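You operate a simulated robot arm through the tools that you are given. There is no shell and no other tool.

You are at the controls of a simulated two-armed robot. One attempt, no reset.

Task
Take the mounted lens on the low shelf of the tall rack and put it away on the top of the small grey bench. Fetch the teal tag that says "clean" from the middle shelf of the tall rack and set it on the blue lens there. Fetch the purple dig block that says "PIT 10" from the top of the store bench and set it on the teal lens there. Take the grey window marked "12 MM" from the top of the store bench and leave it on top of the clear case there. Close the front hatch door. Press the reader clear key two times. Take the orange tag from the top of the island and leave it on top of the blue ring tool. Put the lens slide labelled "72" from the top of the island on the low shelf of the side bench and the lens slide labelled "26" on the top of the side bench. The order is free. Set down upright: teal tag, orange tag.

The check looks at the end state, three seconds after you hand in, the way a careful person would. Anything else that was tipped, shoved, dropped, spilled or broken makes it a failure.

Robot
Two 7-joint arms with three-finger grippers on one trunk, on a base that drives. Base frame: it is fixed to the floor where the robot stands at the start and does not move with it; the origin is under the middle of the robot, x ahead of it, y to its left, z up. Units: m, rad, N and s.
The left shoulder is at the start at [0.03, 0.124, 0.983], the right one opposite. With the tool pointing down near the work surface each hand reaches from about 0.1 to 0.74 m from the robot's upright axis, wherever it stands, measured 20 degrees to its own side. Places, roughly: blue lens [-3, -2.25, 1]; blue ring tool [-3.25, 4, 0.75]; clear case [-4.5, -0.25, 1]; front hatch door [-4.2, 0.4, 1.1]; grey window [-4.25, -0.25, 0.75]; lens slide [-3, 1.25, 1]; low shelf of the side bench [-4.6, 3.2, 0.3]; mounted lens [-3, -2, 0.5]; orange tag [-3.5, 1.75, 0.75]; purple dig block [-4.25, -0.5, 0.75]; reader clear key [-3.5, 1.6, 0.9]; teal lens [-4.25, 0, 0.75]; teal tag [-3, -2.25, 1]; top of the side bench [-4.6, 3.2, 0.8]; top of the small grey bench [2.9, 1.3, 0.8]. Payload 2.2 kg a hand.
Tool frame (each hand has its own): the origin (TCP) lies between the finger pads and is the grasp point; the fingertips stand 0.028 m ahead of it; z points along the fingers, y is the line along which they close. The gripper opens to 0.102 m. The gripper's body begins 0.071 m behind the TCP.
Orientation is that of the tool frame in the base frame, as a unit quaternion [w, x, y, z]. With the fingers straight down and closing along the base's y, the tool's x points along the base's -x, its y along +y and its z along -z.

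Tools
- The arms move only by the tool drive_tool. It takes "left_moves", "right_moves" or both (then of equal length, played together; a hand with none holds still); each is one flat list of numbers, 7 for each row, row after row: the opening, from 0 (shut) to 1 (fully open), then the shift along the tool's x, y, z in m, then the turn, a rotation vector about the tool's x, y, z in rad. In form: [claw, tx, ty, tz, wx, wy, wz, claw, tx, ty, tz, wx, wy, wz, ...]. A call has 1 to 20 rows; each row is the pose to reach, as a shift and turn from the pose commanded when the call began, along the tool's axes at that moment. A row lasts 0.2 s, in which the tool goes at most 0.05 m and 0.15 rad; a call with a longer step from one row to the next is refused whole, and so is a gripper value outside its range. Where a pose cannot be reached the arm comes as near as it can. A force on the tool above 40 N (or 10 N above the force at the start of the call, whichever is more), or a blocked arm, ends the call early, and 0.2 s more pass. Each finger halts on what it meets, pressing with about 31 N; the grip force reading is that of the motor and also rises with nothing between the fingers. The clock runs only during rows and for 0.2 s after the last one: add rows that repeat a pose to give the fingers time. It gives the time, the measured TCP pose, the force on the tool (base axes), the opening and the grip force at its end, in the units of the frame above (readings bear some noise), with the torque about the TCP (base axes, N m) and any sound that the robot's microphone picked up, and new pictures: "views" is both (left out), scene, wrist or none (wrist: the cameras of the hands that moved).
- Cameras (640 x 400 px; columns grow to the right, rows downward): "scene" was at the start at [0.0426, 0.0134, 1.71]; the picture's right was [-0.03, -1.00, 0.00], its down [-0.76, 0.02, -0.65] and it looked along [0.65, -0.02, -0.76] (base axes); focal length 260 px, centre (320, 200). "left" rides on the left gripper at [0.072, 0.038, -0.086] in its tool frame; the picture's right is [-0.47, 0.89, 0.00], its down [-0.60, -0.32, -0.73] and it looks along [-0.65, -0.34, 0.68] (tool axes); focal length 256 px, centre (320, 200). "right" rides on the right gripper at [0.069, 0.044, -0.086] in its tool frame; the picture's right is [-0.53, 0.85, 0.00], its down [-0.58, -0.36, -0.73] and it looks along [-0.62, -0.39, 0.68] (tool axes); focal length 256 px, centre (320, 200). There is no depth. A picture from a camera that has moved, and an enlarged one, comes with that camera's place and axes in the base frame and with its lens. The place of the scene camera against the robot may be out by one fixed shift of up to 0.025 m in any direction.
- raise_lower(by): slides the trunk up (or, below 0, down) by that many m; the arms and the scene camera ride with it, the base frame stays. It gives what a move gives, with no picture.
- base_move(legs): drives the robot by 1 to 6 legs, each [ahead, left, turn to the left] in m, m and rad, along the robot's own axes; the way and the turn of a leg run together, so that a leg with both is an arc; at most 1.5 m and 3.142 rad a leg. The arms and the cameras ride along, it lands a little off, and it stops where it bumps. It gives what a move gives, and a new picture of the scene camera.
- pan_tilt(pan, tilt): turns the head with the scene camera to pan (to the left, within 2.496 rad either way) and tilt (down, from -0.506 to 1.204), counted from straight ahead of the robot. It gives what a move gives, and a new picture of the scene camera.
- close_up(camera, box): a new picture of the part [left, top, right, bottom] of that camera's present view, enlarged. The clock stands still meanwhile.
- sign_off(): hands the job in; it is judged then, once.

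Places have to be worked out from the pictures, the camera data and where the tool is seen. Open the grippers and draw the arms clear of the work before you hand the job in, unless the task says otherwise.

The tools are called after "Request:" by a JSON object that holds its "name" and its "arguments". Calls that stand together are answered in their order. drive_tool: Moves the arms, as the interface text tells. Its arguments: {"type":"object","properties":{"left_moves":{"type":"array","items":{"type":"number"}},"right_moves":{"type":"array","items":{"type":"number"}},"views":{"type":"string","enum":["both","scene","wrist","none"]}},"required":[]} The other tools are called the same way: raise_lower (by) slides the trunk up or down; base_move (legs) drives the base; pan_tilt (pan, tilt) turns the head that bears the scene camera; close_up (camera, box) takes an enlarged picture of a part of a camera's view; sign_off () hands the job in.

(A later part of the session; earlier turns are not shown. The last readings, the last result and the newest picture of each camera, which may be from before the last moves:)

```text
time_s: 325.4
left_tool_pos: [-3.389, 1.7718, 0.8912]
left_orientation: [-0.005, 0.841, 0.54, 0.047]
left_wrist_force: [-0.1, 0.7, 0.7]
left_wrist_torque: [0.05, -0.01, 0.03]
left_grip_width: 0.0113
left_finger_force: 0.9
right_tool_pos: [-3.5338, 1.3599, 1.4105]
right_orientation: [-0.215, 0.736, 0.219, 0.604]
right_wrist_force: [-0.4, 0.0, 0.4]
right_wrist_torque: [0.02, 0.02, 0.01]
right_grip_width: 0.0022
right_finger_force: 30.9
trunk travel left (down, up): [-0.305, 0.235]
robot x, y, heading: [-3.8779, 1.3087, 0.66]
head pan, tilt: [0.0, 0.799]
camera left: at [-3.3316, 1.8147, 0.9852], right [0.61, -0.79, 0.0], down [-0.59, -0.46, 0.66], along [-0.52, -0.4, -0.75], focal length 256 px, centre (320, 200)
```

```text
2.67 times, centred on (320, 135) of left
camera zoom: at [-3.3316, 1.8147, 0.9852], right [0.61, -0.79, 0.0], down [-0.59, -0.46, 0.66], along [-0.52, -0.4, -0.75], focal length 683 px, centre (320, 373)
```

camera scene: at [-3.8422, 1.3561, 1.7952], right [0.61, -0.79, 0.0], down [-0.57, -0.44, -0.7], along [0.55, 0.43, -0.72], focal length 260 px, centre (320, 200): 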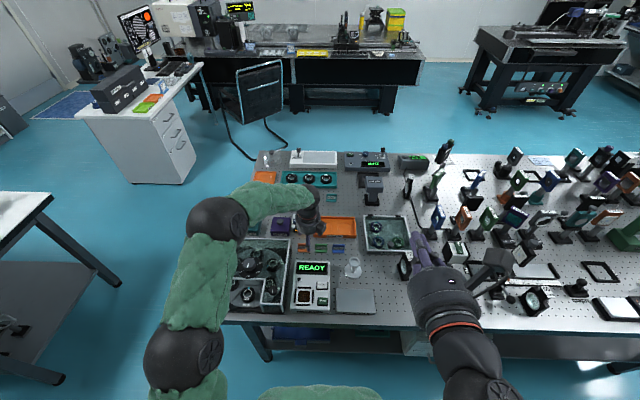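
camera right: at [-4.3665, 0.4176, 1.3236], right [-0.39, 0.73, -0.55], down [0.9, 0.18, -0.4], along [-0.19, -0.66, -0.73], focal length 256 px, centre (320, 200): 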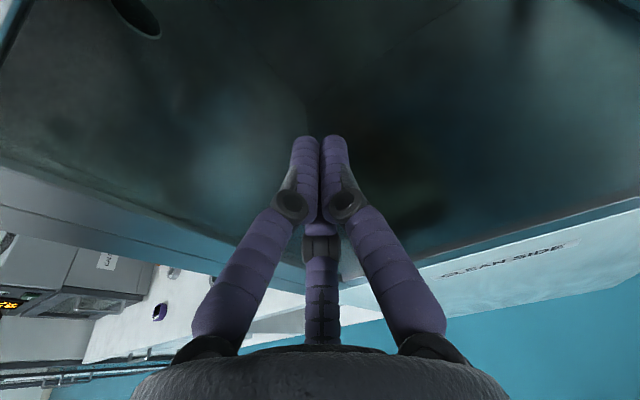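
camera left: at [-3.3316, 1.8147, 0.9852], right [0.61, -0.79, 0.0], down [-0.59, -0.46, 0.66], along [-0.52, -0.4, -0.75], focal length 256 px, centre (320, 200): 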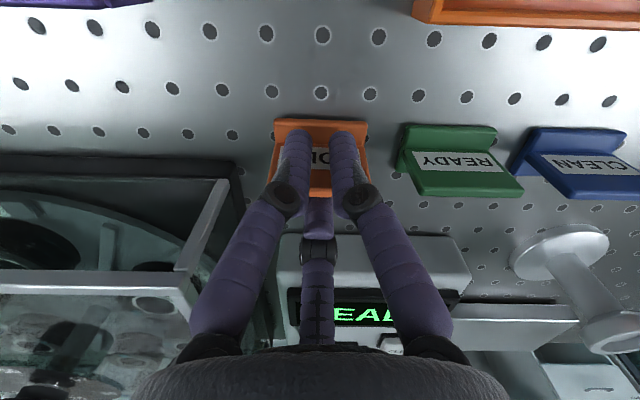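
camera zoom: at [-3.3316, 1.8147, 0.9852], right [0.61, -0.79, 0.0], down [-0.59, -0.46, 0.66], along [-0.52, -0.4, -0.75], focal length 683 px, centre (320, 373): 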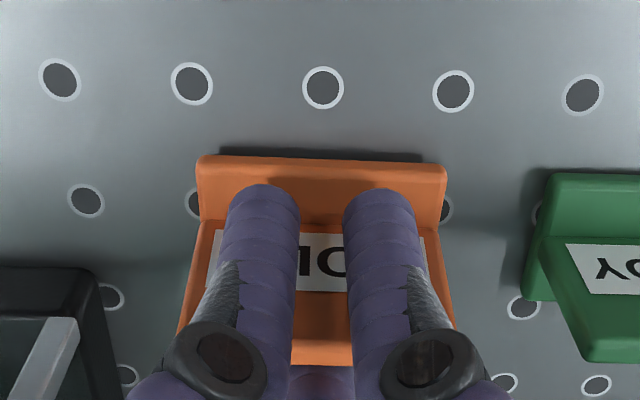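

The fingers closed to 11 mm without meeting the tag. I look from the head camera before anything else.

Request:
{"name": "close_up", "arguments": {"camera": "scene", "box": [270, 215, 350, 275]}}

Request:
{"name": "close_up", "arguments": {"camera": "left", "box": [256, 100, 386, 210]}}

```text
6.67 times, centred on (310, 245) of scene
camera zoom: at [-3.8435, 1.3543, 1.7953], right [0.61, -0.79, 0.0], down [-0.57, -0.44, -0.7], along [0.55, 0.43, -0.72], focal length 1736 px, centre (387, -100)
```

zoom: 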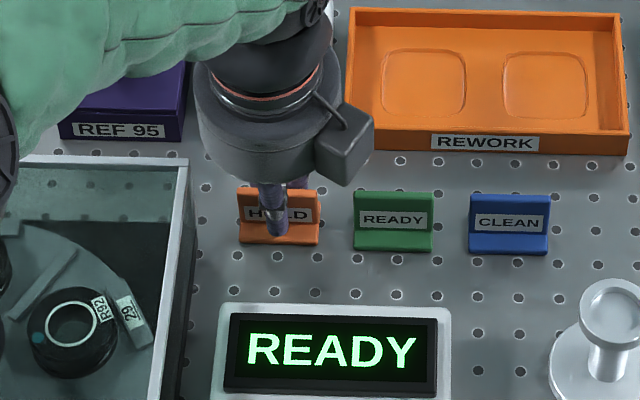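

```text
3.64 times, centred on (321, 155) of left
camera zoom: at [-3.3316, 1.8147, 0.9852], right [0.61, -0.79, 0.0], down [-0.59, -0.46, 0.66], along [-0.52, -0.4, -0.75], focal length 931 px, centre (316, 364)
```

zoom: 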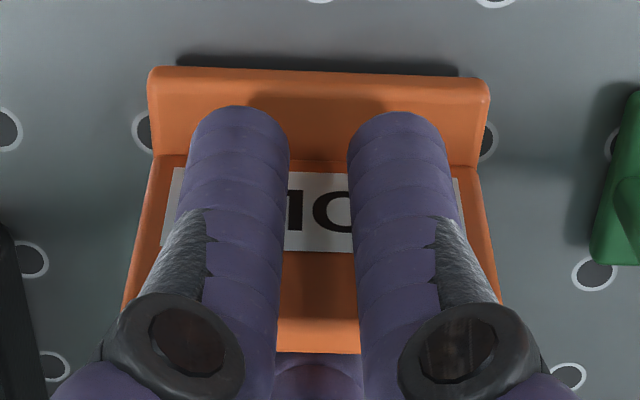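

The picture suggests this hand really grips like three fingers (two ahead, one behind), so it may be pinching the tag's plate front-to-back. I squeeze fully and read the width.

Request:
{"name": "drive_tool", "arguments": {"left_moves": [0.05, 0, 0, 0, 0, 0, 0, 0.0, 0, 0, 0, 0, 0, 0, 0, 0, 0, 0, 0, 0, 0], "views": "wrist"}}

```text
time_s: 326.2
left_tool_pos: [-3.3907, 1.7719, 0.8897]
left_orientation: [-0.005, 0.841, 0.539, 0.049]
left_wrist_force: [0.7, 0.2, -0.8]
left_wrist_torque: [0.02, 0.01, -0.03]
left_grip_width: 0.0098
left_finger_force: 31.4
right_tool_pos: [-3.5342, 1.3578, 1.4082]
right_orientation: [-0.214, 0.736, 0.217, 0.604]
right_wrist_force: [-0.2, 0.1, 0.0]
right_wrist_torque: [0.0, 0.0, 0.03]
right_grip_width: 0.0021
right_finger_force: 30.9
trunk travel left (down, up): [-0.305, 0.235]
robot x, y, heading: [-3.8772, 1.3081, 0.658]
head pan, tilt: [0.0, 0.799]
camera left: at [-3.3316, 1.8147, 0.9851], right [0.61, -0.79, 0.0], down [-0.59, -0.46, 0.66], along [-0.52, -0.4, -0.75], focal length 256 px, centre (320, 200)
```

left: 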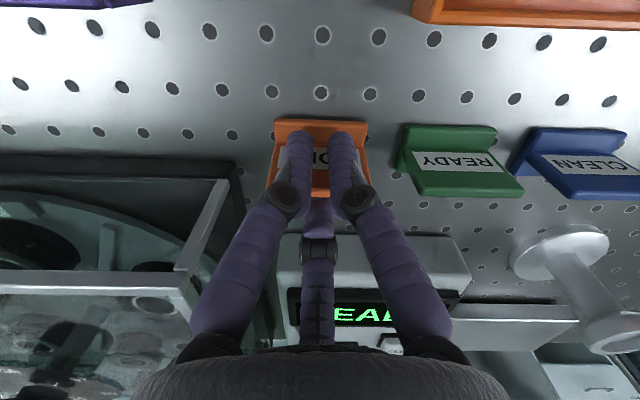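

Pinched: 9.8 mm with full force — the plate is held front-to-back, a natural grip. I lift slowly.

Request:
{"name": "drive_tool", "arguments": {"left_moves": [0, 0.0009, 0.0005, -0.01, 0, 0, 0, 0, 0.0018, 0.0009, -0.02, 0, 0, 0, 0, 0.0026, 0.0014, -0.03, 0, 0, 0, 0, 0.0044, 0.0023, -0.05, 0, 0, 0, 0, 0.0053, 0.0028, -0.06, 0, 0, 0, 0, 0.0053, 0.0028, -0.06, 0, 0, 0], "views": "both"}}

Request:
{"name": "close_up", "arguments": {"camera": "scene", "box": [270, 195, 350, 255]}}

```text
time_s: 327.6
left_tool_pos: [-3.39, 1.7704, 0.9504]
left_orientation: [-0.005, 0.841, 0.539, 0.047]
left_wrist_force: [-0.5, -0.1, -1.1]
left_wrist_torque: [-0.04, 0.02, 0.05]
left_grip_width: 0.0096
left_finger_force: 30.7
right_tool_pos: [-3.5333, 1.3589, 1.4097]
right_orientation: [-0.215, 0.736, 0.219, 0.604]
right_wrist_force: [-0.8, 0.1, -0.5]
right_wrist_torque: [0.01, 0.01, 0.03]
right_grip_width: 0.0021
right_finger_force: 30.9
trunk travel left (down, up): [-0.305, 0.235]
robot x, y, heading: [-3.8771, 1.3097, 0.654]
head pan, tilt: [0.0, 0.799]
camera scene: at [-3.8434, 1.3545, 1.7953], right [0.61, -0.79, 0.0], down [-0.57, -0.44, -0.7], along [0.55, 0.43, -0.72], focal length 260 px, centre (320, 200)
camera left: at [-3.3314, 1.8142, 1.0451], right [0.61, -0.79, 0.0], down [-0.59, -0.46, 0.66], along [-0.53, -0.4, -0.75], focal length 256 px, centre (320, 200)
```

scene: 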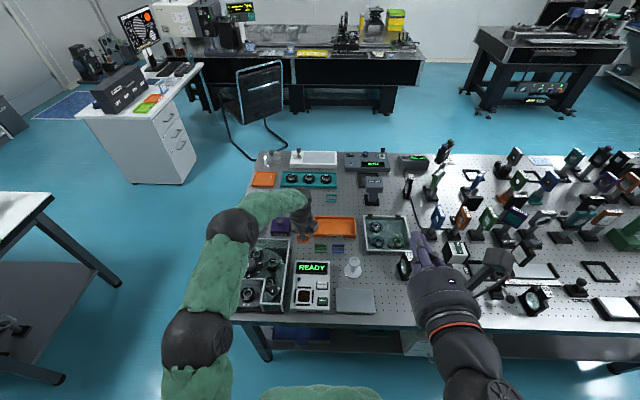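
left: 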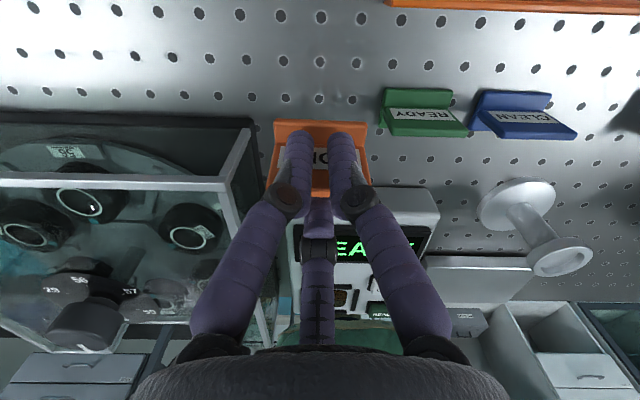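

```text
6.67 times, centred on (310, 225) of scene
camera zoom: at [-3.8434, 1.3545, 1.7953], right [0.61, -0.79, 0.0], down [-0.57, -0.44, -0.7], along [0.55, 0.43, -0.72], focal length 1736 px, centre (387, 33)
```

zoom: 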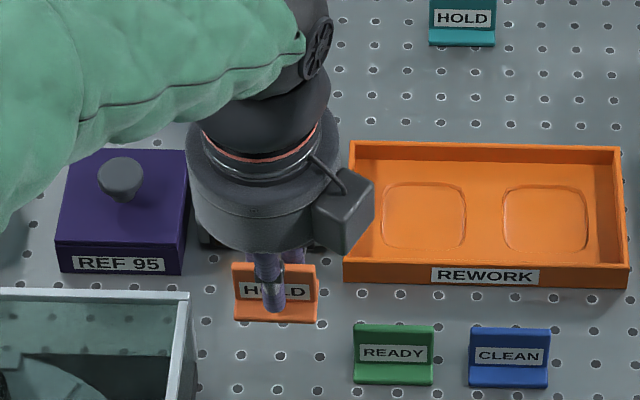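

The HOLD tag is held securely, pinched front-to-back. I raise it and draw it back, meanwhile turning the right hand downward so it can fetch slide 26 on the same trip.

Request:
{"name": "drive_tool", "arguments": {"left_moves": [0, 0.0035, 0.0019, -0.0398, 0, 0, 0, 0, 0.0071, 0.0037, -0.0796, 0, 0, 0, 0, 0.0106, 0.0056, -0.1194, 0, 0, 0, 0, -0.0333, -0.0178, -0.1244, 0, 0, 0, 0, -0.0773, -0.0411, -0.1294, 0, 0, 0, 0, -0.1212, -0.0645, -0.1344, 0, 0, 0, 0, -0.1651, -0.0878, -0.1394, 0, 0, 0, 0, -0.1651, -0.0878, -0.1394, 0, 0, 0], "right_moves": [0.2, -0.0211, 0.0011, 0.0038, 0.0331, -0.1161, -0.085, 0.4, -0.0421, 0.0022, 0.0077, 0.0661, -0.2322, -0.1701, 0.6, -0.0632, 0.0033, 0.0115, 0.0992, -0.3483, -0.2551, 0.8, -0.0843, 0.0045, 0.0154, 0.1322, -0.4643, -0.3402, 0.8, -0.1054, 0.0056, 0.0192, 0.1653, -0.5804, -0.4252, 0.8, -0.1264, 0.0067, 0.0231, 0.1983, -0.6965, -0.5103, 0.8, -0.1475, 0.0078, 0.0269, 0.2314, -0.8126, -0.5953, 0.8, -0.1475, 0.0078, 0.0269, 0.2314, -0.8126, -0.5953], "views": "both"}}

```text
time_s: 329.4
left_tool_pos: [-3.5494, 1.6448, 1.0697]
left_orientation: [-0.005, 0.841, 0.538, 0.048]
left_wrist_force: [0.0, 0.4, -0.6]
left_wrist_torque: [0.0, -0.02, -0.01]
left_grip_width: 0.0096
left_finger_force: 30.6
right_tool_pos: [-3.5327, 1.358, 1.2619]
right_orientation: [-0.011, 0.789, 0.549, 0.275]
right_wrist_force: [-0.2, 0.7, 0.6]
right_wrist_torque: [0.02, -0.01, -0.02]
right_grip_width: 0.0812
right_finger_force: 0.1
trunk travel left (down, up): [-0.305, 0.235]
robot x, y, heading: [-3.8801, 1.3085, 0.658]
head pan, tilt: [0.0, 0.799]
camera scene: at [-3.8427, 1.3542, 1.7953], right [0.61, -0.79, 0.0], down [-0.57, -0.44, -0.7], along [0.55, 0.43, -0.72], focal length 260 px, centre (320, 200)
camera right: at [-3.5153, 1.3736, 1.3766], right [0.61, -0.79, 0.0], down [-0.77, -0.59, 0.26], along [-0.2, -0.16, -0.97], focal length 256 px, centre (320, 200)
camera left: at [-3.4914, 1.6892, 1.165], right [0.61, -0.79, 0.0], down [-0.59, -0.46, 0.66], along [-0.52, -0.4, -0.75], focal length 256 px, centre (320, 200)
```

scene: 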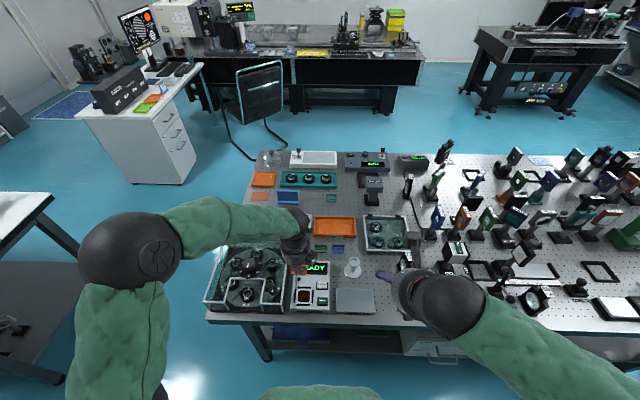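
right: 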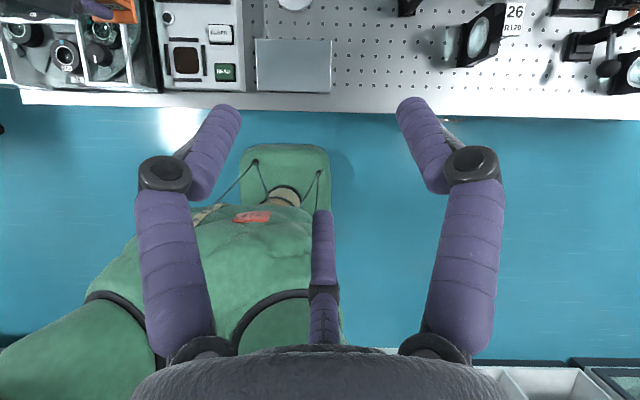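
left: 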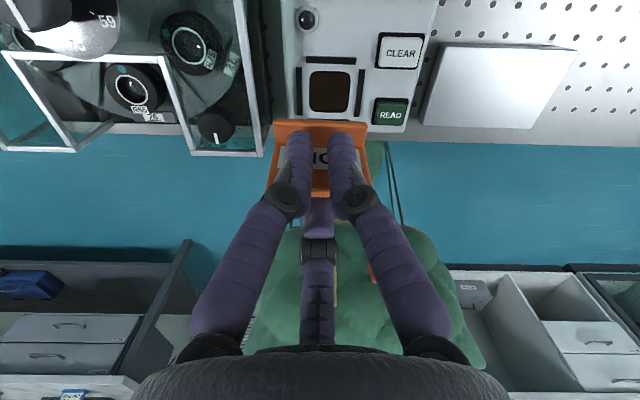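

Both hands look good. I shift the base right 0.2 m and look at slide 26 with the right wrist camera from nearer.

Request:
{"name": "base_move", "arguments": {"legs": [[0, -0.2, 0]]}}

Request:
{"name": "drive_tool", "arguments": {"right_moves": [0.8, 0.02, 0.0, 0.03, 0, 0, 0, 0.8, 0.04, 0.0, 0.06, 0, 0, 0, 0.8, 0.04, 0, 0.09, 0, 0, 0, 0.8, 0.04, 0, 0.12, 0, 0, 0], "views": "both"}}

```text
time_s: 330.9
left_tool_pos: [-3.4289, 1.4914, 1.0704]
left_orientation: [-0.005, 0.84, 0.54, 0.048]
left_wrist_force: [0.1, 0.1, -0.7]
left_wrist_torque: [0.03, 0.0, 0.0]
left_grip_width: 0.0094
left_finger_force: 31.1
right_tool_pos: [-3.4132, 1.2042, 1.2609]
right_orientation: [-0.012, 0.788, 0.55, 0.276]
right_wrist_force: [0.6, -0.8, -0.4]
right_wrist_torque: [0.02, 0.03, 0.04]
right_grip_width: 0.082
right_finger_force: 0.0
trunk travel left (down, up): [-0.305, 0.235]
robot x, y, heading: [-3.7582, 1.1477, 0.664]
head pan, tilt: [0.0, 0.799]
camera scene: at [-3.7227, 1.1986, 1.7953], right [0.61, -0.79, 0.0], down [-0.57, -0.44, -0.7], along [0.55, 0.43, -0.72], focal length 260 px, centre (320, 200)
```

scene: 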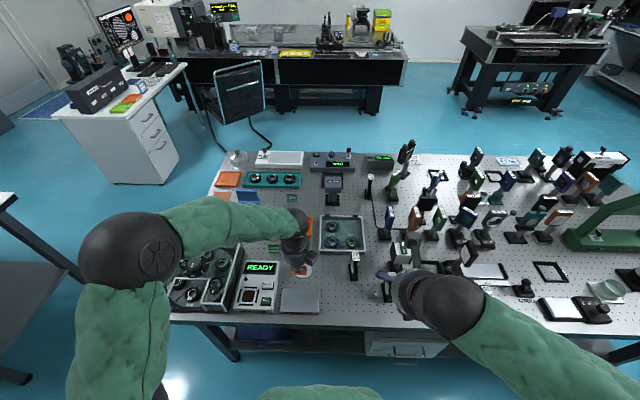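

```text
time_s: 331.9
left_tool_pos: [-3.4292, 1.4919, 1.0694]
left_orientation: [-0.005, 0.841, 0.539, 0.048]
left_wrist_force: [0.5, 0.1, 0.1]
left_wrist_torque: [-0.01, 0.04, 0.0]
left_grip_width: 0.0097
left_finger_force: 30.7
right_tool_pos: [-3.3545, 1.2815, 1.1753]
right_orientation: [-0.012, 0.789, 0.55, 0.276]
right_wrist_force: [-0.8, 0.5, -0.3]
right_wrist_torque: [-0.03, 0.04, -0.04]
right_grip_width: 0.0815
right_finger_force: 0.0
trunk travel left (down, up): [-0.305, 0.235]
robot x, y, heading: [-3.7611, 1.1527, 0.658]
head pan, tilt: [0.0, 0.799]
camera scene: at [-3.7223, 1.201, 1.7952], right [0.61, -0.79, 0.0], down [-0.57, -0.44, -0.7], along [0.55, 0.43, -0.72], focal length 260 px, centre (320, 200)
camera right: at [-3.3356, 1.2956, 1.2916], right [0.61, -0.79, 0.0], down [-0.77, -0.59, 0.26], along [-0.2, -0.16, -0.97], focal length 256 px, centre (320, 200)
```

scene: 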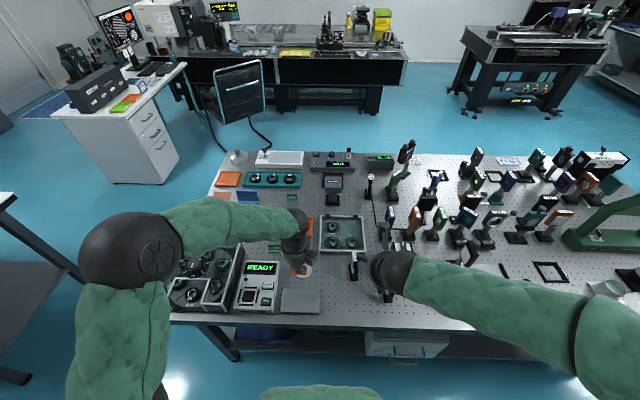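
right: 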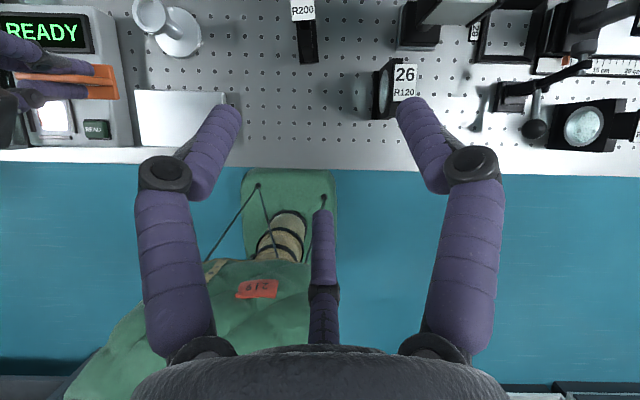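

Slide 26 is visible from above near (395, 90). I zoom to see its shape.

Request:
{"name": "close_up", "arguments": {"camera": "right", "box": [280, 0, 480, 125]}}

Request:
{"name": "close_up", "arguments": {"camera": "scene", "box": [330, 235, 410, 310]}}

```text
3.20 times, centred on (380, 62) of right
camera zoom: at [-3.3356, 1.2956, 1.2916], right [0.61, -0.79, 0.0], down [-0.77, -0.59, 0.26], along [-0.2, -0.16, -0.97], focal length 819 px, centre (128, 640)
```

zoom: 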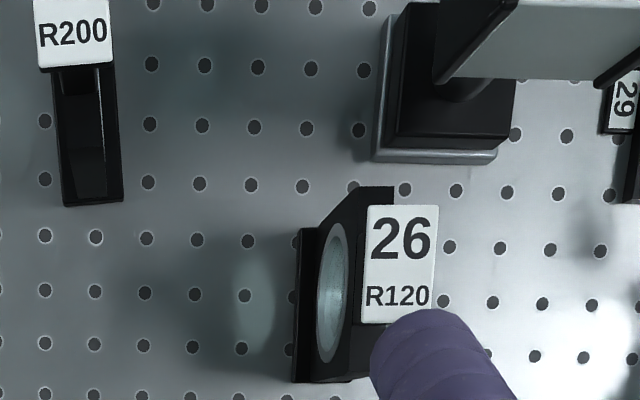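

```text
5.33 times, centred on (370, 272) of scene
camera zoom: at [-3.7223, 1.201, 1.7952], right [0.61, -0.79, 0.0], down [-0.57, -0.44, -0.7], along [0.55, 0.43, -0.72], focal length 1388 px, centre (53, -187)
```

zoom: 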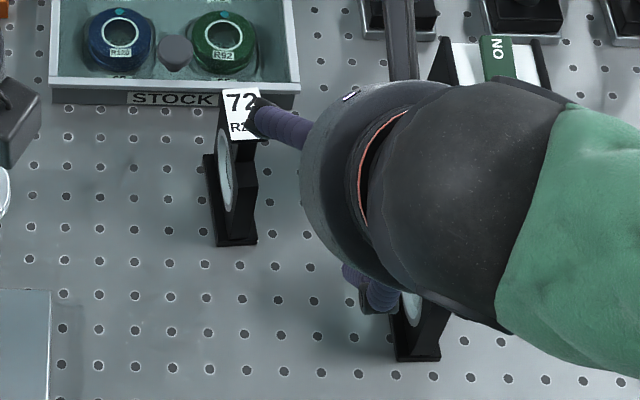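

Slide 26 is ≈30 mm wide, ≈70 mm deep at the base, top z≈0.975, centred at R≈2.953, D≈1.815. I bring the right hand to a pre-grasp above and in front of it.

Request:
{"name": "drive_tool", "arguments": {"right_moves": [0.75, -0.0278, 0.0116, 0.0291, 0, 0, 0, 0.75, -0.0556, 0.0232, 0.0583, 0, 0, 0, 0.75, -0.0834, 0.0347, 0.0874, 0, 0, 0, 0.75, -0.1112, 0.0463, 0.1165, 0, 0, 0, 0.75, -0.1112, 0.0463, 0.1165, 0, 0, 0], "views": "wrist"}}

Request:
{"name": "close_up", "arguments": {"camera": "right", "box": [200, 40, 440, 190]}}

```text
time_s: 333.1
left_tool_pos: [-3.4304, 1.4919, 1.0708]
left_orientation: [-0.004, 0.84, 0.54, 0.049]
left_wrist_force: [-0.3, 0.0, -0.1]
left_wrist_torque: [-0.02, -0.03, 0.03]
left_grip_width: 0.0095
left_finger_force: 31.6
right_tool_pos: [-3.2921, 1.2041, 1.0413]
right_orientation: [-0.011, 0.789, 0.549, 0.275]
right_wrist_force: [-0.3, -0.5, 0.5]
right_wrist_torque: [-0.02, 0.01, -0.03]
right_grip_width: 0.0765
right_finger_force: 0.2
trunk travel left (down, up): [-0.305, 0.235]
robot x, y, heading: [-3.7548, 1.1509, 0.665]
head pan, tilt: [0.0, 0.799]
camera right: at [-3.2738, 1.2183, 1.1575], right [0.61, -0.79, 0.0], down [-0.77, -0.59, 0.26], along [-0.2, -0.16, -0.97], focal length 256 px, centre (320, 200)
```

right: 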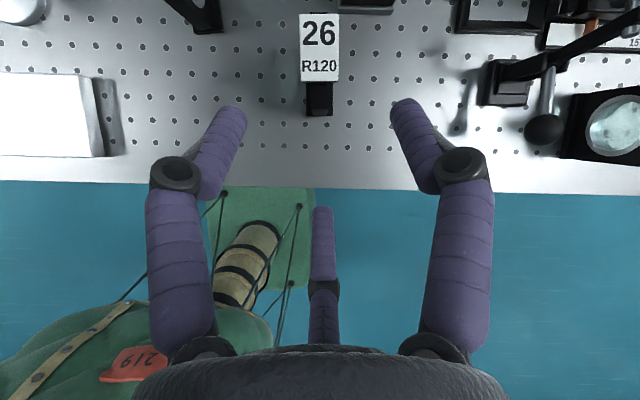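

```text
2.67 times, centred on (320, 115) of right
camera zoom: at [-3.2738, 1.2183, 1.1575], right [0.61, -0.79, 0.0], down [-0.77, -0.59, 0.26], along [-0.2, -0.16, -0.97], focal length 683 px, centre (320, 427)
```

zoom: 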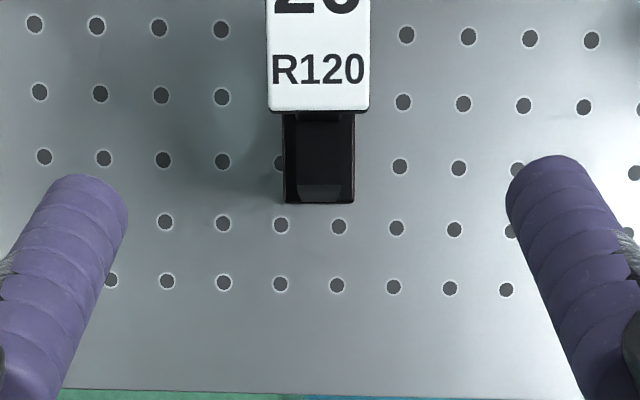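

Perfectly centred (R 2.953). I descend along the tool axis and close on the slide.

Request:
{"name": "drive_tool", "arguments": {"right_moves": [0.75, -0.0005, -0.0003, 0.034, 0, 0, 0, 0.75, -0.001, -0.0006, 0.067, 0, 0, 0, 0.75, -0.0016, -0.001, 0.1, 0, 0, 0, 0.5, -0.0016, -0.001, 0.1, 0, 0, 0, 0.3, -0.0016, -0.001, 0.1, 0, 0, 0, 0.1, -0.0016, -0.001, 0.1, 0, 0, 0, 0.05, -0.0016, -0.001, 0.1, 0, 0, 0, 0.05, -0.0016, -0.001, 0.1, 0, 0, 0], "views": "wrist"}}

Request:
{"name": "close_up", "arguments": {"camera": "right", "box": [200, 0, 440, 200]}}

```text
time_s: 334.9
left_tool_pos: [-3.4298, 1.4906, 1.0705]
left_orientation: [-0.005, 0.841, 0.539, 0.049]
left_wrist_force: [0.6, -0.1, 0.0]
left_wrist_torque: [-0.02, -0.01, -0.03]
left_grip_width: 0.0094
left_finger_force: 30.9
right_tool_pos: [-3.2516, 1.2337, 0.9553]
right_orientation: [-0.012, 0.788, 0.55, 0.276]
right_wrist_force: [-0.3, -0.2, 0.6]
right_wrist_torque: [-0.06, 0.08, 0.0]
right_grip_width: 0.017
right_finger_force: 30.9
trunk travel left (down, up): [-0.305, 0.235]
robot x, y, heading: [-3.7614, 1.1541, 0.659]
head pan, tilt: [0.0, 0.799]
camera right: at [-3.2336, 1.2486, 1.0706], right [0.61, -0.79, 0.0], down [-0.77, -0.59, 0.26], along [-0.2, -0.16, -0.97], focal length 256 px, centre (320, 200)
```

right: 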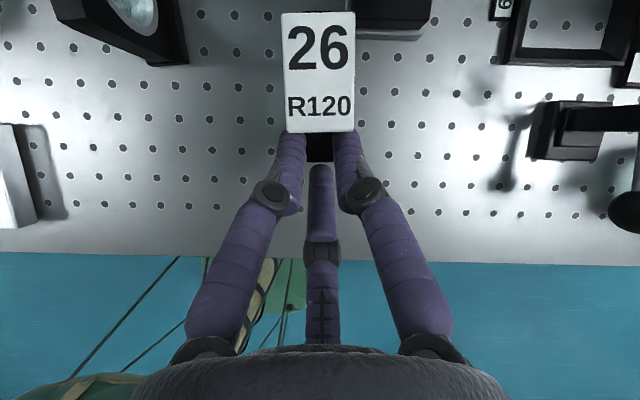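

```text
2.00 times, centred on (320, 100) of right
camera zoom: at [-3.2336, 1.2486, 1.0706], right [0.61, -0.79, 0.0], down [-0.77, -0.59, 0.26], along [-0.2, -0.16, -0.97], focal length 512 px, centre (320, 400)
```

zoom: 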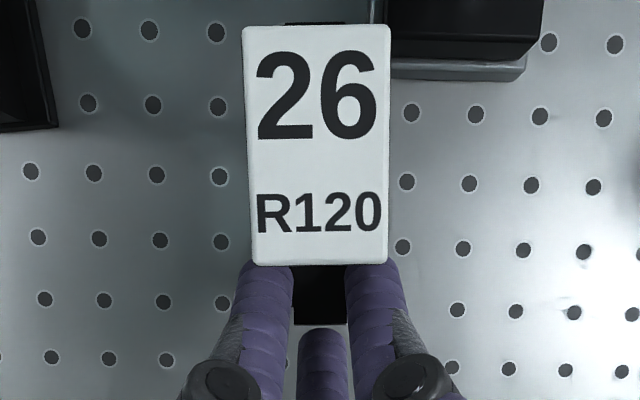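

Gripped (17 mm thick body, full force). I lift it slowly.

Request:
{"name": "drive_tool", "arguments": {"right_moves": [0.0, 0.0045, 0.0029, -0.0085, 0, 0, 0, 0.0, 0.009, 0.0057, -0.0169, 0, 0, 0, 0.0, 0.0134, 0.0086, -0.0254, 0, 0, 0, 0.0, 0.0224, 0.0143, -0.0424, 0, 0, 0, 0.0, 0.0313, 0.02, -0.0593, 0, 0, 0, 0.0, 0.0313, 0.02, -0.0593, 0, 0, 0], "views": "both"}}

Request:
{"name": "close_up", "arguments": {"camera": "scene", "box": [330, 220, 430, 300]}}

```text
time_s: 336.4
left_tool_pos: [-3.43, 1.4917, 1.0704]
left_orientation: [-0.005, 0.84, 0.54, 0.049]
left_wrist_force: [0.0, 0.7, 0.9]
left_wrist_torque: [0.0, -0.01, 0.02]
left_grip_width: 0.0097
left_finger_force: 30.9
right_tool_pos: [-3.2504, 1.2326, 1.0256]
right_orientation: [-0.012, 0.788, 0.55, 0.276]
right_wrist_force: [0.1, -0.5, -2.7]
right_wrist_torque: [-0.08, 0.04, 0.01]
right_grip_width: 0.0167
right_finger_force: 30.8
trunk travel left (down, up): [-0.305, 0.235]
robot x, y, heading: [-3.7602, 1.1541, 0.658]
head pan, tilt: [0.0, 0.799]
camera scene: at [-3.7233, 1.1999, 1.7953], right [0.61, -0.79, 0.0], down [-0.57, -0.44, -0.7], along [0.55, 0.43, -0.72], focal length 260 px, centre (320, 200)
camera right: at [-3.2324, 1.2475, 1.1426], right [0.61, -0.79, 0.0], down [-0.77, -0.59, 0.26], along [-0.2, -0.16, -0.97], focal length 256 px, centre (320, 200)
```

scene: 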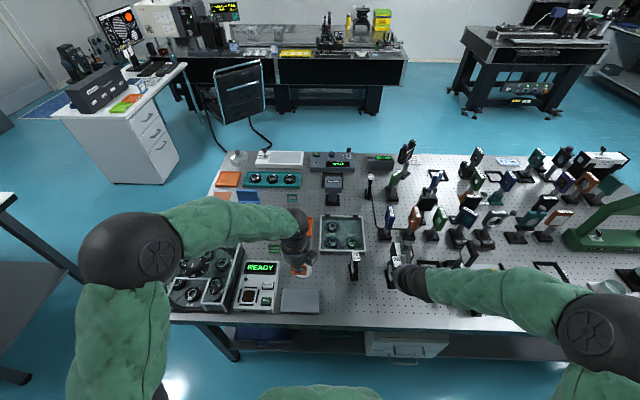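
right: 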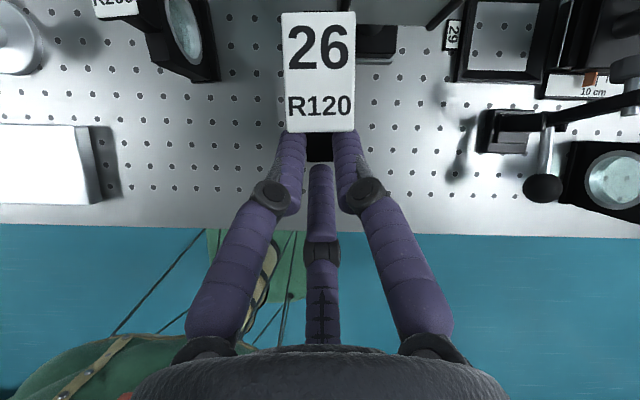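

```text
5.00 times, centred on (380, 260) of scene
camera zoom: at [-3.7233, 1.1999, 1.7953], right [0.61, -0.79, 0.0], down [-0.57, -0.44, -0.7], along [0.55, 0.43, -0.72], focal length 1302 px, centre (20, -100)
```

zoom: 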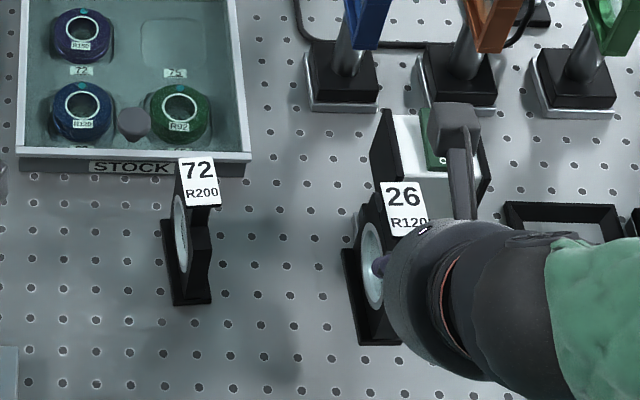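

Slide 26 is held upright. I raise it and draw it back from the optics.

Request:
{"name": "drive_tool", "arguments": {"right_moves": [0.0, 0.0149, 0.0095, -0.0282, 0, 0, 0, 0.0, 0.0298, 0.019, -0.0565, 0, 0, 0, 0.0, 0.0448, 0.0286, -0.0847, 0, 0, 0, 0.0, 0.0162, 0.0104, -0.1059, 0, 0, 0, 0.0, -0.0123, -0.0078, -0.1272, 0, 0, 0, 0.0, -0.0409, -0.0261, -0.1484, 0, 0, 0, 0.0, -0.0694, -0.0443, -0.1697, 0, 0, 0, 0.0, -0.098, -0.0625, -0.1909, 0, 0, 0], "views": "none"}}

Request:
{"name": "base_move", "arguments": {"legs": [[-0.3, 0, 0]]}}

Request:
{"name": "pan_tilt", "arguments": {"pan": 0.9, "tilt": 0.5}}

Request:
{"name": "pan_tilt", "arguments": {"pan": 1.6, "tilt": 0.5}}

```text
time_s: 338.1
left_tool_pos: [-3.4314, 1.4915, 1.0714]
left_orientation: [-0.005, 0.841, 0.539, 0.049]
left_wrist_force: [0.2, -0.5, -0.3]
left_wrist_torque: [0.0, -0.04, 0.02]
left_grip_width: 0.0095
left_finger_force: 31.2
right_tool_pos: [-3.4112, 1.1473, 1.1211]
right_orientation: [-0.01, 0.789, 0.549, 0.276]
right_wrist_force: [-1.0, -0.5, -1.6]
right_wrist_torque: [-0.05, 0.08, 0.0]
right_grip_width: 0.0173
right_finger_force: 31.0
right hand out of reach, approached as far as the arm can: row 7, 8
trunk travel left (down, up): [-0.305, 0.235]
robot x, y, heading: [-3.7585, 1.1507, 0.661]
head pan, tilt: [0.0, 0.799]
```

```text
time_s: 340.2
left_tool_pos: [-3.6624, 1.3128, 1.0691]
left_orientation: [-0.004, 0.84, 0.541, 0.049]
left_wrist_force: [0.4, -0.4, 0.5]
left_wrist_torque: [-0.01, 0.02, 0.0]
left_grip_width: 0.0095
left_finger_force: 30.7
right_tool_pos: [-3.64, 0.9706, 1.1212]
right_orientation: [-0.011, 0.787, 0.551, 0.276]
right_wrist_force: [-0.1, -0.9, -2.4]
right_wrist_torque: [-0.06, 0.03, -0.04]
right_grip_width: 0.017
right_finger_force: 31.0
trunk travel left (down, up): [-0.305, 0.235]
robot x, y, heading: [-3.9879, 0.9709, 0.662]
head pan, tilt: [0.0, 0.799]
camera scene: at [-3.9547, 1.0199, 1.7953], right [0.62, -0.79, 0.0], down [-0.56, -0.44, -0.7], along [0.55, 0.43, -0.72], focal length 260 px, centre (320, 200)
```

scene: 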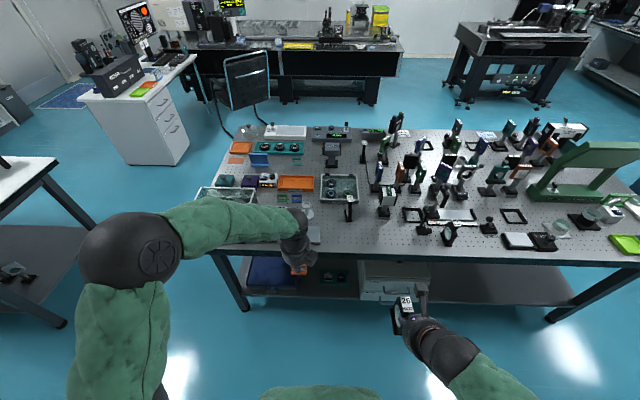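

```text
time_s: 341.4
left_tool_pos: [-3.6614, 1.3142, 1.0705]
left_orientation: [-0.006, 0.84, 0.541, 0.048]
left_wrist_force: [0.5, 0.4, -0.1]
left_wrist_torque: [-0.03, -0.03, -0.02]
left_grip_width: 0.0094
left_finger_force: 31.1
right_tool_pos: [-3.6405, 0.9718, 1.1203]
right_orientation: [-0.011, 0.788, 0.551, 0.275]
right_wrist_force: [0.0, 0.8, -1.5]
right_wrist_torque: [-0.04, 0.09, -0.02]
right_grip_width: 0.0172
right_finger_force: 30.4
trunk travel left (down, up): [-0.305, 0.235]
robot x, y, heading: [-3.9874, 0.9747, 0.668]
head pan, tilt: [0.901, 0.499]
camera scene: at [-4.0163, 1.0621, 1.8212], right [1.0, -0.01, 0.0], down [0.0, -0.48, -0.88], along [0.01, 0.88, -0.48], focal length 260 px, centre (320, 200)
```

scene: 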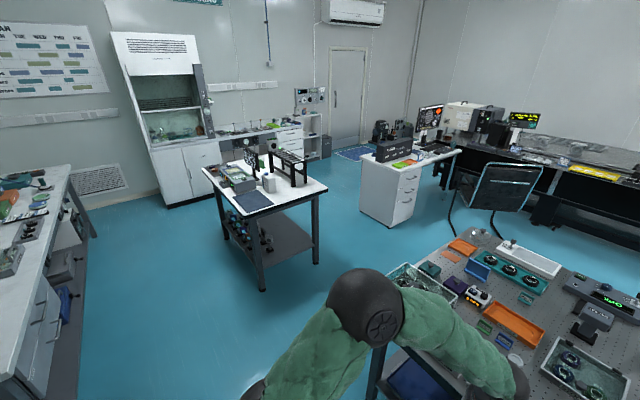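

```text
time_s: 342.4
left_tool_pos: [-3.6617, 1.3146, 1.0702]
left_orientation: [-0.005, 0.84, 0.541, 0.048]
left_wrist_force: [0.4, -0.4, -0.9]
left_wrist_torque: [0.0, 0.03, 0.01]
left_grip_width: 0.0095
left_finger_force: 30.8
right_tool_pos: [-3.6408, 0.9717, 1.1211]
right_orientation: [-0.01, 0.787, 0.551, 0.275]
right_wrist_force: [0.3, -0.4, -2.1]
right_wrist_torque: [-0.06, 0.08, -0.02]
right_grip_width: 0.0172
right_finger_force: 31.5
trunk travel left (down, up): [-0.305, 0.235]
robot x, y, heading: [-3.9897, 0.9751, 0.668]
head pan, tilt: [1.6, 0.499]
camera scene: at [-4.0752, 1.041, 1.8213], right [0.77, 0.64, 0.0], down [0.31, -0.37, -0.88], along [-0.56, 0.68, -0.48], focal length 260 px, centre (320, 200)
```

scene: 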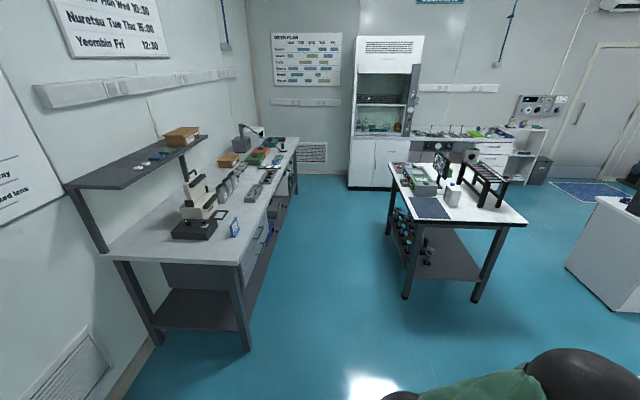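

The white-topped table with a lower shelf ahead-left is the side bench (≈D 1.63, R 5.36). I zoom in on it.

Request:
{"name": "close_up", "arguments": {"camera": "scene", "box": [370, 140, 530, 300]}}

Request:
{"name": "pan_tilt", "arguments": {"pan": 0.9, "tilt": 0.5}}

Request:
{"name": "close_up", "arguments": {"camera": "scene", "box": [340, 110, 480, 230]}}

Request:
{"name": "close_up", "arguments": {"camera": "scene", "box": [190, 140, 340, 300]}}

```text
2.50 times, centred on (450, 220) of scene
camera zoom: at [-4.0752, 1.041, 1.8213], right [0.77, 0.64, 0.0], down [0.31, -0.37, -0.88], along [-0.56, 0.68, -0.48], focal length 651 px, centre (-5, 150)
```

zoom: 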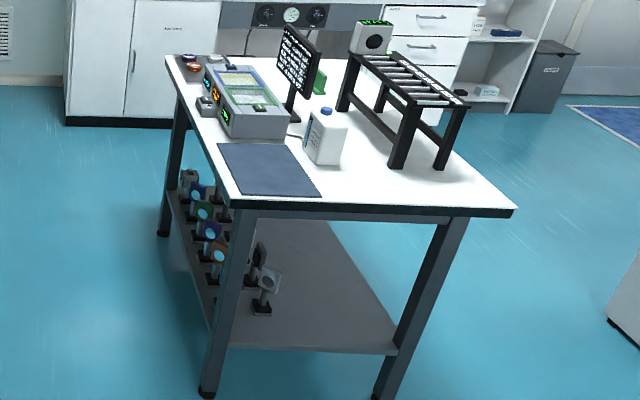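

```text
time_s: 343.5
left_tool_pos: [-3.662, 1.3136, 1.0692]
left_orientation: [-0.005, 0.84, 0.541, 0.048]
left_wrist_force: [0.5, 0.1, 0.6]
left_wrist_torque: [0.0, 0.0, 0.02]
left_grip_width: 0.0095
left_finger_force: 31.3
right_tool_pos: [-3.6398, 0.9718, 1.1216]
right_orientation: [-0.01, 0.788, 0.551, 0.276]
right_wrist_force: [-0.7, 0.8, -1.5]
right_wrist_torque: [-0.06, 0.1, 0.01]
right_grip_width: 0.017
right_finger_force: 30.9
trunk travel left (down, up): [-0.305, 0.235]
robot x, y, heading: [-3.9874, 0.973, 0.666]
head pan, tilt: [0.901, 0.499]
camera scene: at [-4.0166, 1.062, 1.8213], right [1.0, 0.0, 0.0], down [0.0, -0.48, -0.88], along [0.0, 0.88, -0.48], focal length 260 px, centre (320, 200)
```

scene: 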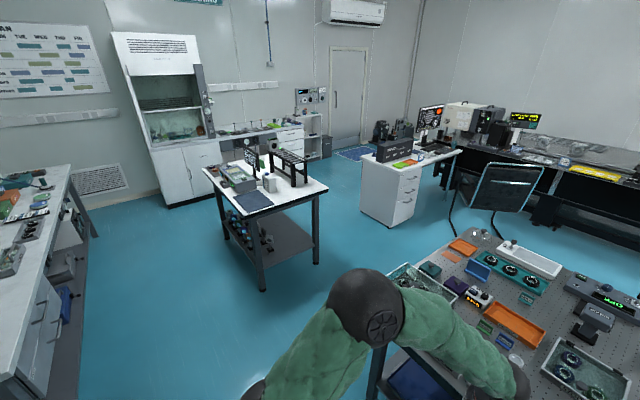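

```text
3.33 times, centred on (410, 170) of scene
camera zoom: at [-4.0166, 1.062, 1.8213], right [1.0, 0.0, 0.0], down [0.0, -0.48, -0.88], along [0.0, 0.88, -0.48], focal length 868 px, centre (20, 300)
```

zoom: 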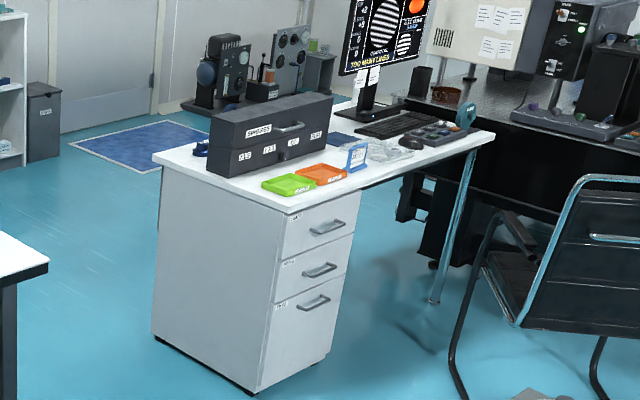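

```text
2.50 times, centred on (265, 220) of scene
camera zoom: at [-4.0166, 1.062, 1.8213], right [1.0, 0.0, 0.0], down [0.0, -0.48, -0.88], along [0.0, 0.88, -0.48], focal length 651 px, centre (458, 150)
```

zoom: 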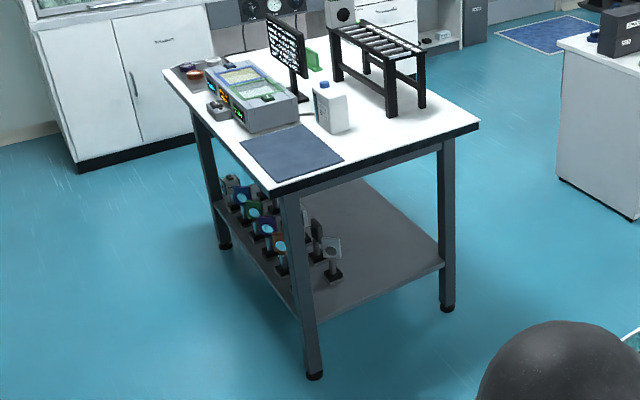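

The blue ring tool lies at the near-left end of the desk beyond (≈D 0.14, R 5.35). First I go round the island's end: strafe left, then forward beside the side bench.

Request:
{"name": "base_move", "arguments": {"legs": [[0, 0.6, -0.015], [0, 0.5, 0]]}}

Request:
{"name": "pan_tilt", "arguments": {"pan": 0.5, "tilt": 0.7}}

```text
time_s: 349.6
left_tool_pos: [-4.3607, 2.2093, 1.0701]
left_orientation: [-0.004, 0.841, 0.539, 0.048]
left_wrist_force: [-0.5, -0.4, -0.7]
left_wrist_torque: [-0.03, -0.03, 0.03]
left_grip_width: 0.0097
left_finger_force: 30.9
right_tool_pos: [-4.3393, 1.8673, 1.1219]
right_orientation: [-0.01, 0.788, 0.55, 0.275]
right_wrist_force: [-1.2, 0.3, -2.1]
right_wrist_torque: [-0.06, 0.05, 0.01]
right_grip_width: 0.0169
right_finger_force: 30.6
trunk travel left (down, up): [-0.305, 0.235]
robot x, y, heading: [-4.6862, 1.8701, 0.662]
head pan, tilt: [0.901, 0.499]
camera scene: at [-4.7169, 1.9594, 1.8212], right [1.0, -0.01, 0.0], down [0.0, -0.48, -0.88], along [0.01, 0.88, -0.48], focal length 260 px, centre (320, 200)
```

scene: 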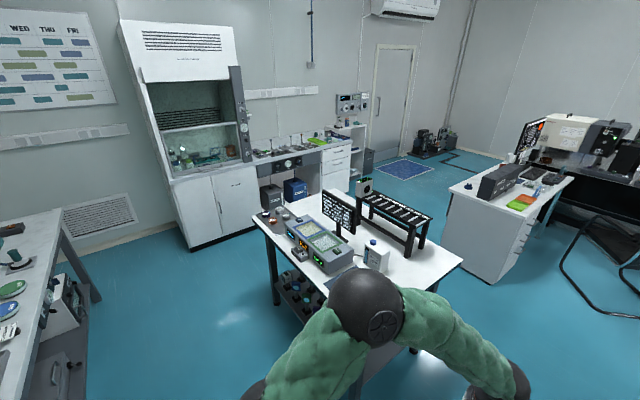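

```text
time_s: 350.5
left_tool_pos: [-4.3607, 2.2091, 1.0709]
left_orientation: [-0.006, 0.841, 0.539, 0.049]
left_wrist_force: [-0.3, 0.2, -0.9]
left_wrist_torque: [0.0, -0.03, -0.01]
left_grip_width: 0.0096
left_finger_force: 30.9
right_tool_pos: [-4.3391, 1.8677, 1.1212]
right_orientation: [-0.01, 0.789, 0.549, 0.276]
right_wrist_force: [0.1, -0.4, -2.3]
right_wrist_torque: [-0.05, 0.09, -0.06]
right_grip_width: 0.0169
right_finger_force: 31.2
trunk travel left (down, up): [-0.305, 0.235]
robot x, y, heading: [-4.6874, 1.8724, 0.662]
head pan, tilt: [0.499, 0.7]
camera scene: at [-4.6833, 1.9456, 1.8036], right [0.92, -0.4, 0.0], down [-0.26, -0.59, -0.77], along [0.3, 0.7, -0.64], focal length 260 px, centre (320, 200)
```

scene: 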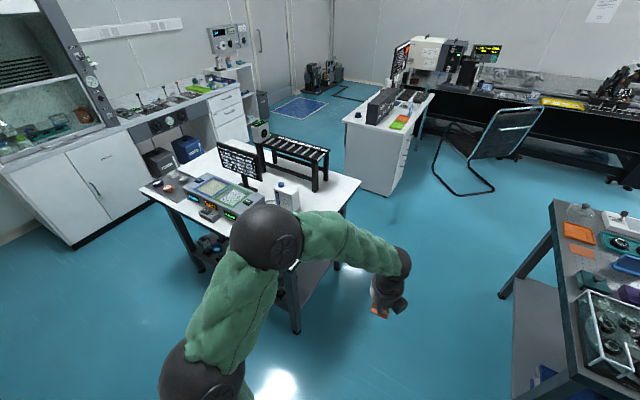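

The passage is clear. I drive forward beside the side bench and turn left to face its short side.

Request:
{"name": "base_move", "arguments": {"legs": [[0.98, 0, -0.01], [0, 0, 1.57]]}}

Request:
{"name": "pan_tilt", "arguments": {"pan": 0, "tilt": 0.8}}

```text
time_s: 359.4
left_tool_pos: [-4.2519, 2.7982, 1.0709]
left_orientation: [-0.038, 0.211, 0.976, 0.03]
left_wrist_force: [-0.3, -0.1, -0.6]
left_wrist_torque: [-0.01, 0.0, 0.0]
left_grip_width: 0.0095
left_finger_force: 31.2
right_tool_pos: [-3.9111, 2.8195, 1.1222]
right_orientation: [-0.203, 0.167, 0.946, 0.188]
right_wrist_force: [0.2, -1.0, -2.2]
right_wrist_torque: [-0.05, -0.07, 0.03]
right_grip_width: 0.0169
right_finger_force: 31.3
trunk travel left (down, up): [-0.305, 0.235]
robot x, y, heading: [-3.9173, 2.4708, 2.241]
head pan, tilt: [0.499, 0.7]
camera scene: at [-3.9772, 2.4964, 1.8035], right [0.4, 0.92, 0.0], down [0.59, -0.26, -0.76], along [-0.7, 0.3, -0.64], focal length 260 px, centre (320, 200)
```

scene: 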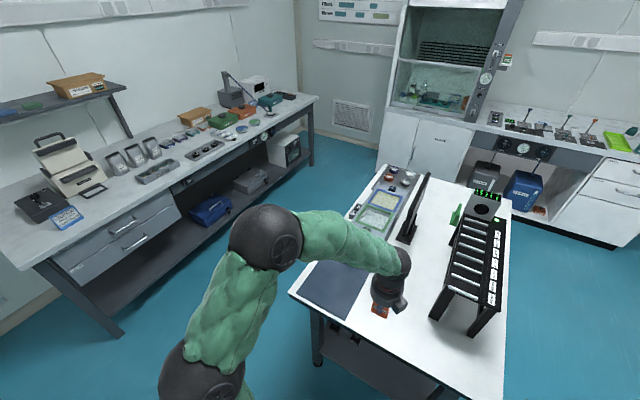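

```text
time_s: 360.4
left_tool_pos: [-4.2525, 2.7972, 1.0704]
left_orientation: [-0.038, 0.211, 0.976, 0.03]
left_wrist_force: [-0.9, -0.2, 0.6]
left_wrist_torque: [0.02, -0.03, -0.02]
left_grip_width: 0.0099
left_finger_force: 30.9
right_tool_pos: [-3.9104, 2.8199, 1.1211]
right_orientation: [-0.203, 0.167, 0.947, 0.187]
right_wrist_force: [0.5, -0.4, -2.3]
right_wrist_torque: [-0.07, -0.05, 0.01]
right_grip_width: 0.0169
right_finger_force: 31.0
trunk travel left (down, up): [-0.305, 0.235]
robot x, y, heading: [-3.9148, 2.4724, 2.234]
head pan, tilt: [0.0, 0.799]
camera scene: at [-3.9489, 2.5263, 1.7953], right [0.79, 0.62, 0.0], down [0.44, -0.56, -0.7], along [-0.43, 0.55, -0.72], focal length 260 px, centre (320, 200)
```

scene: 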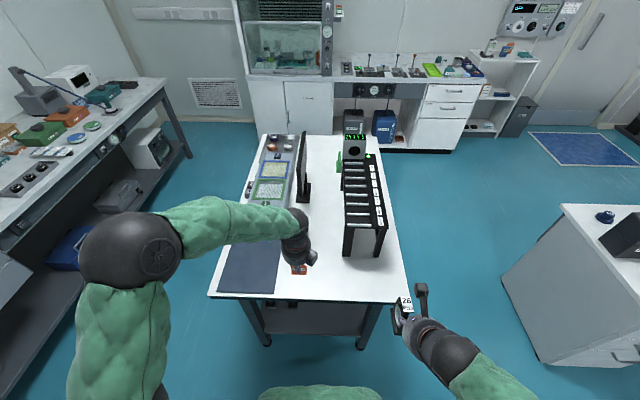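

I'm facing the side bench's short side. I zoom in on its top to choose a clear spot and see what the black rack is.

Request:
{"name": "close_up", "arguments": {"camera": "scene", "box": [200, 125, 420, 310]}}

Request:
{"name": "close_up", "arguments": {"camera": "scene", "box": [560, 190, 640, 260]}}

```text
2.16 times, centred on (310, 218) of scene
camera zoom: at [-3.9489, 2.5263, 1.7953], right [0.79, 0.62, 0.0], down [0.44, -0.56, -0.7], along [-0.43, 0.55, -0.72], focal length 563 px, centre (342, 162)
```

zoom: 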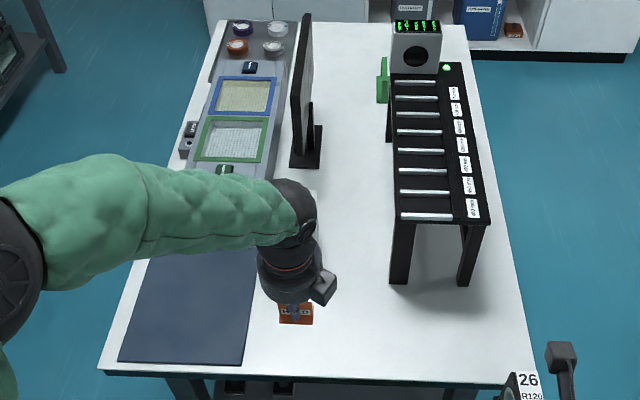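

```text
5.71 times, centred on (600, 225) of scene
camera zoom: at [-3.9489, 2.5263, 1.7953], right [0.79, 0.62, 0.0], down [0.44, -0.56, -0.7], along [-0.43, 0.55, -0.72], focal length 1488 px, centre (-1280, 57)
```

zoom: 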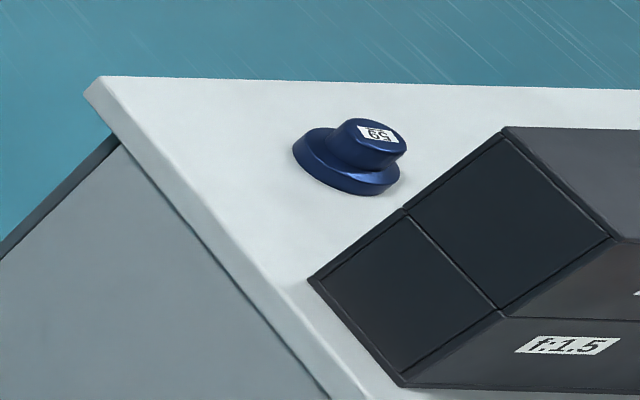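

The blue ring tool is a stepped disc at the desk's end. I read the labels of the rack on the bench.

Request:
{"name": "close_up", "arguments": {"camera": "scene", "box": [345, 150, 395, 240]}}

```text
4.44 times, centred on (370, 195) of scene
camera zoom: at [-3.9489, 2.5263, 1.7953], right [0.79, 0.62, 0.0], down [0.44, -0.56, -0.7], along [-0.43, 0.55, -0.72], focal length 1157 px, centre (98, 222)
```

zoom: 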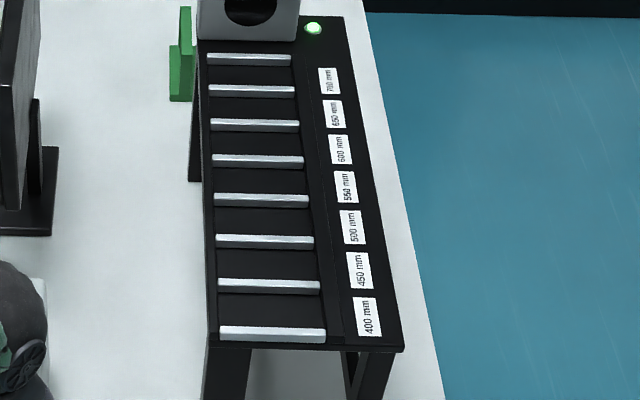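

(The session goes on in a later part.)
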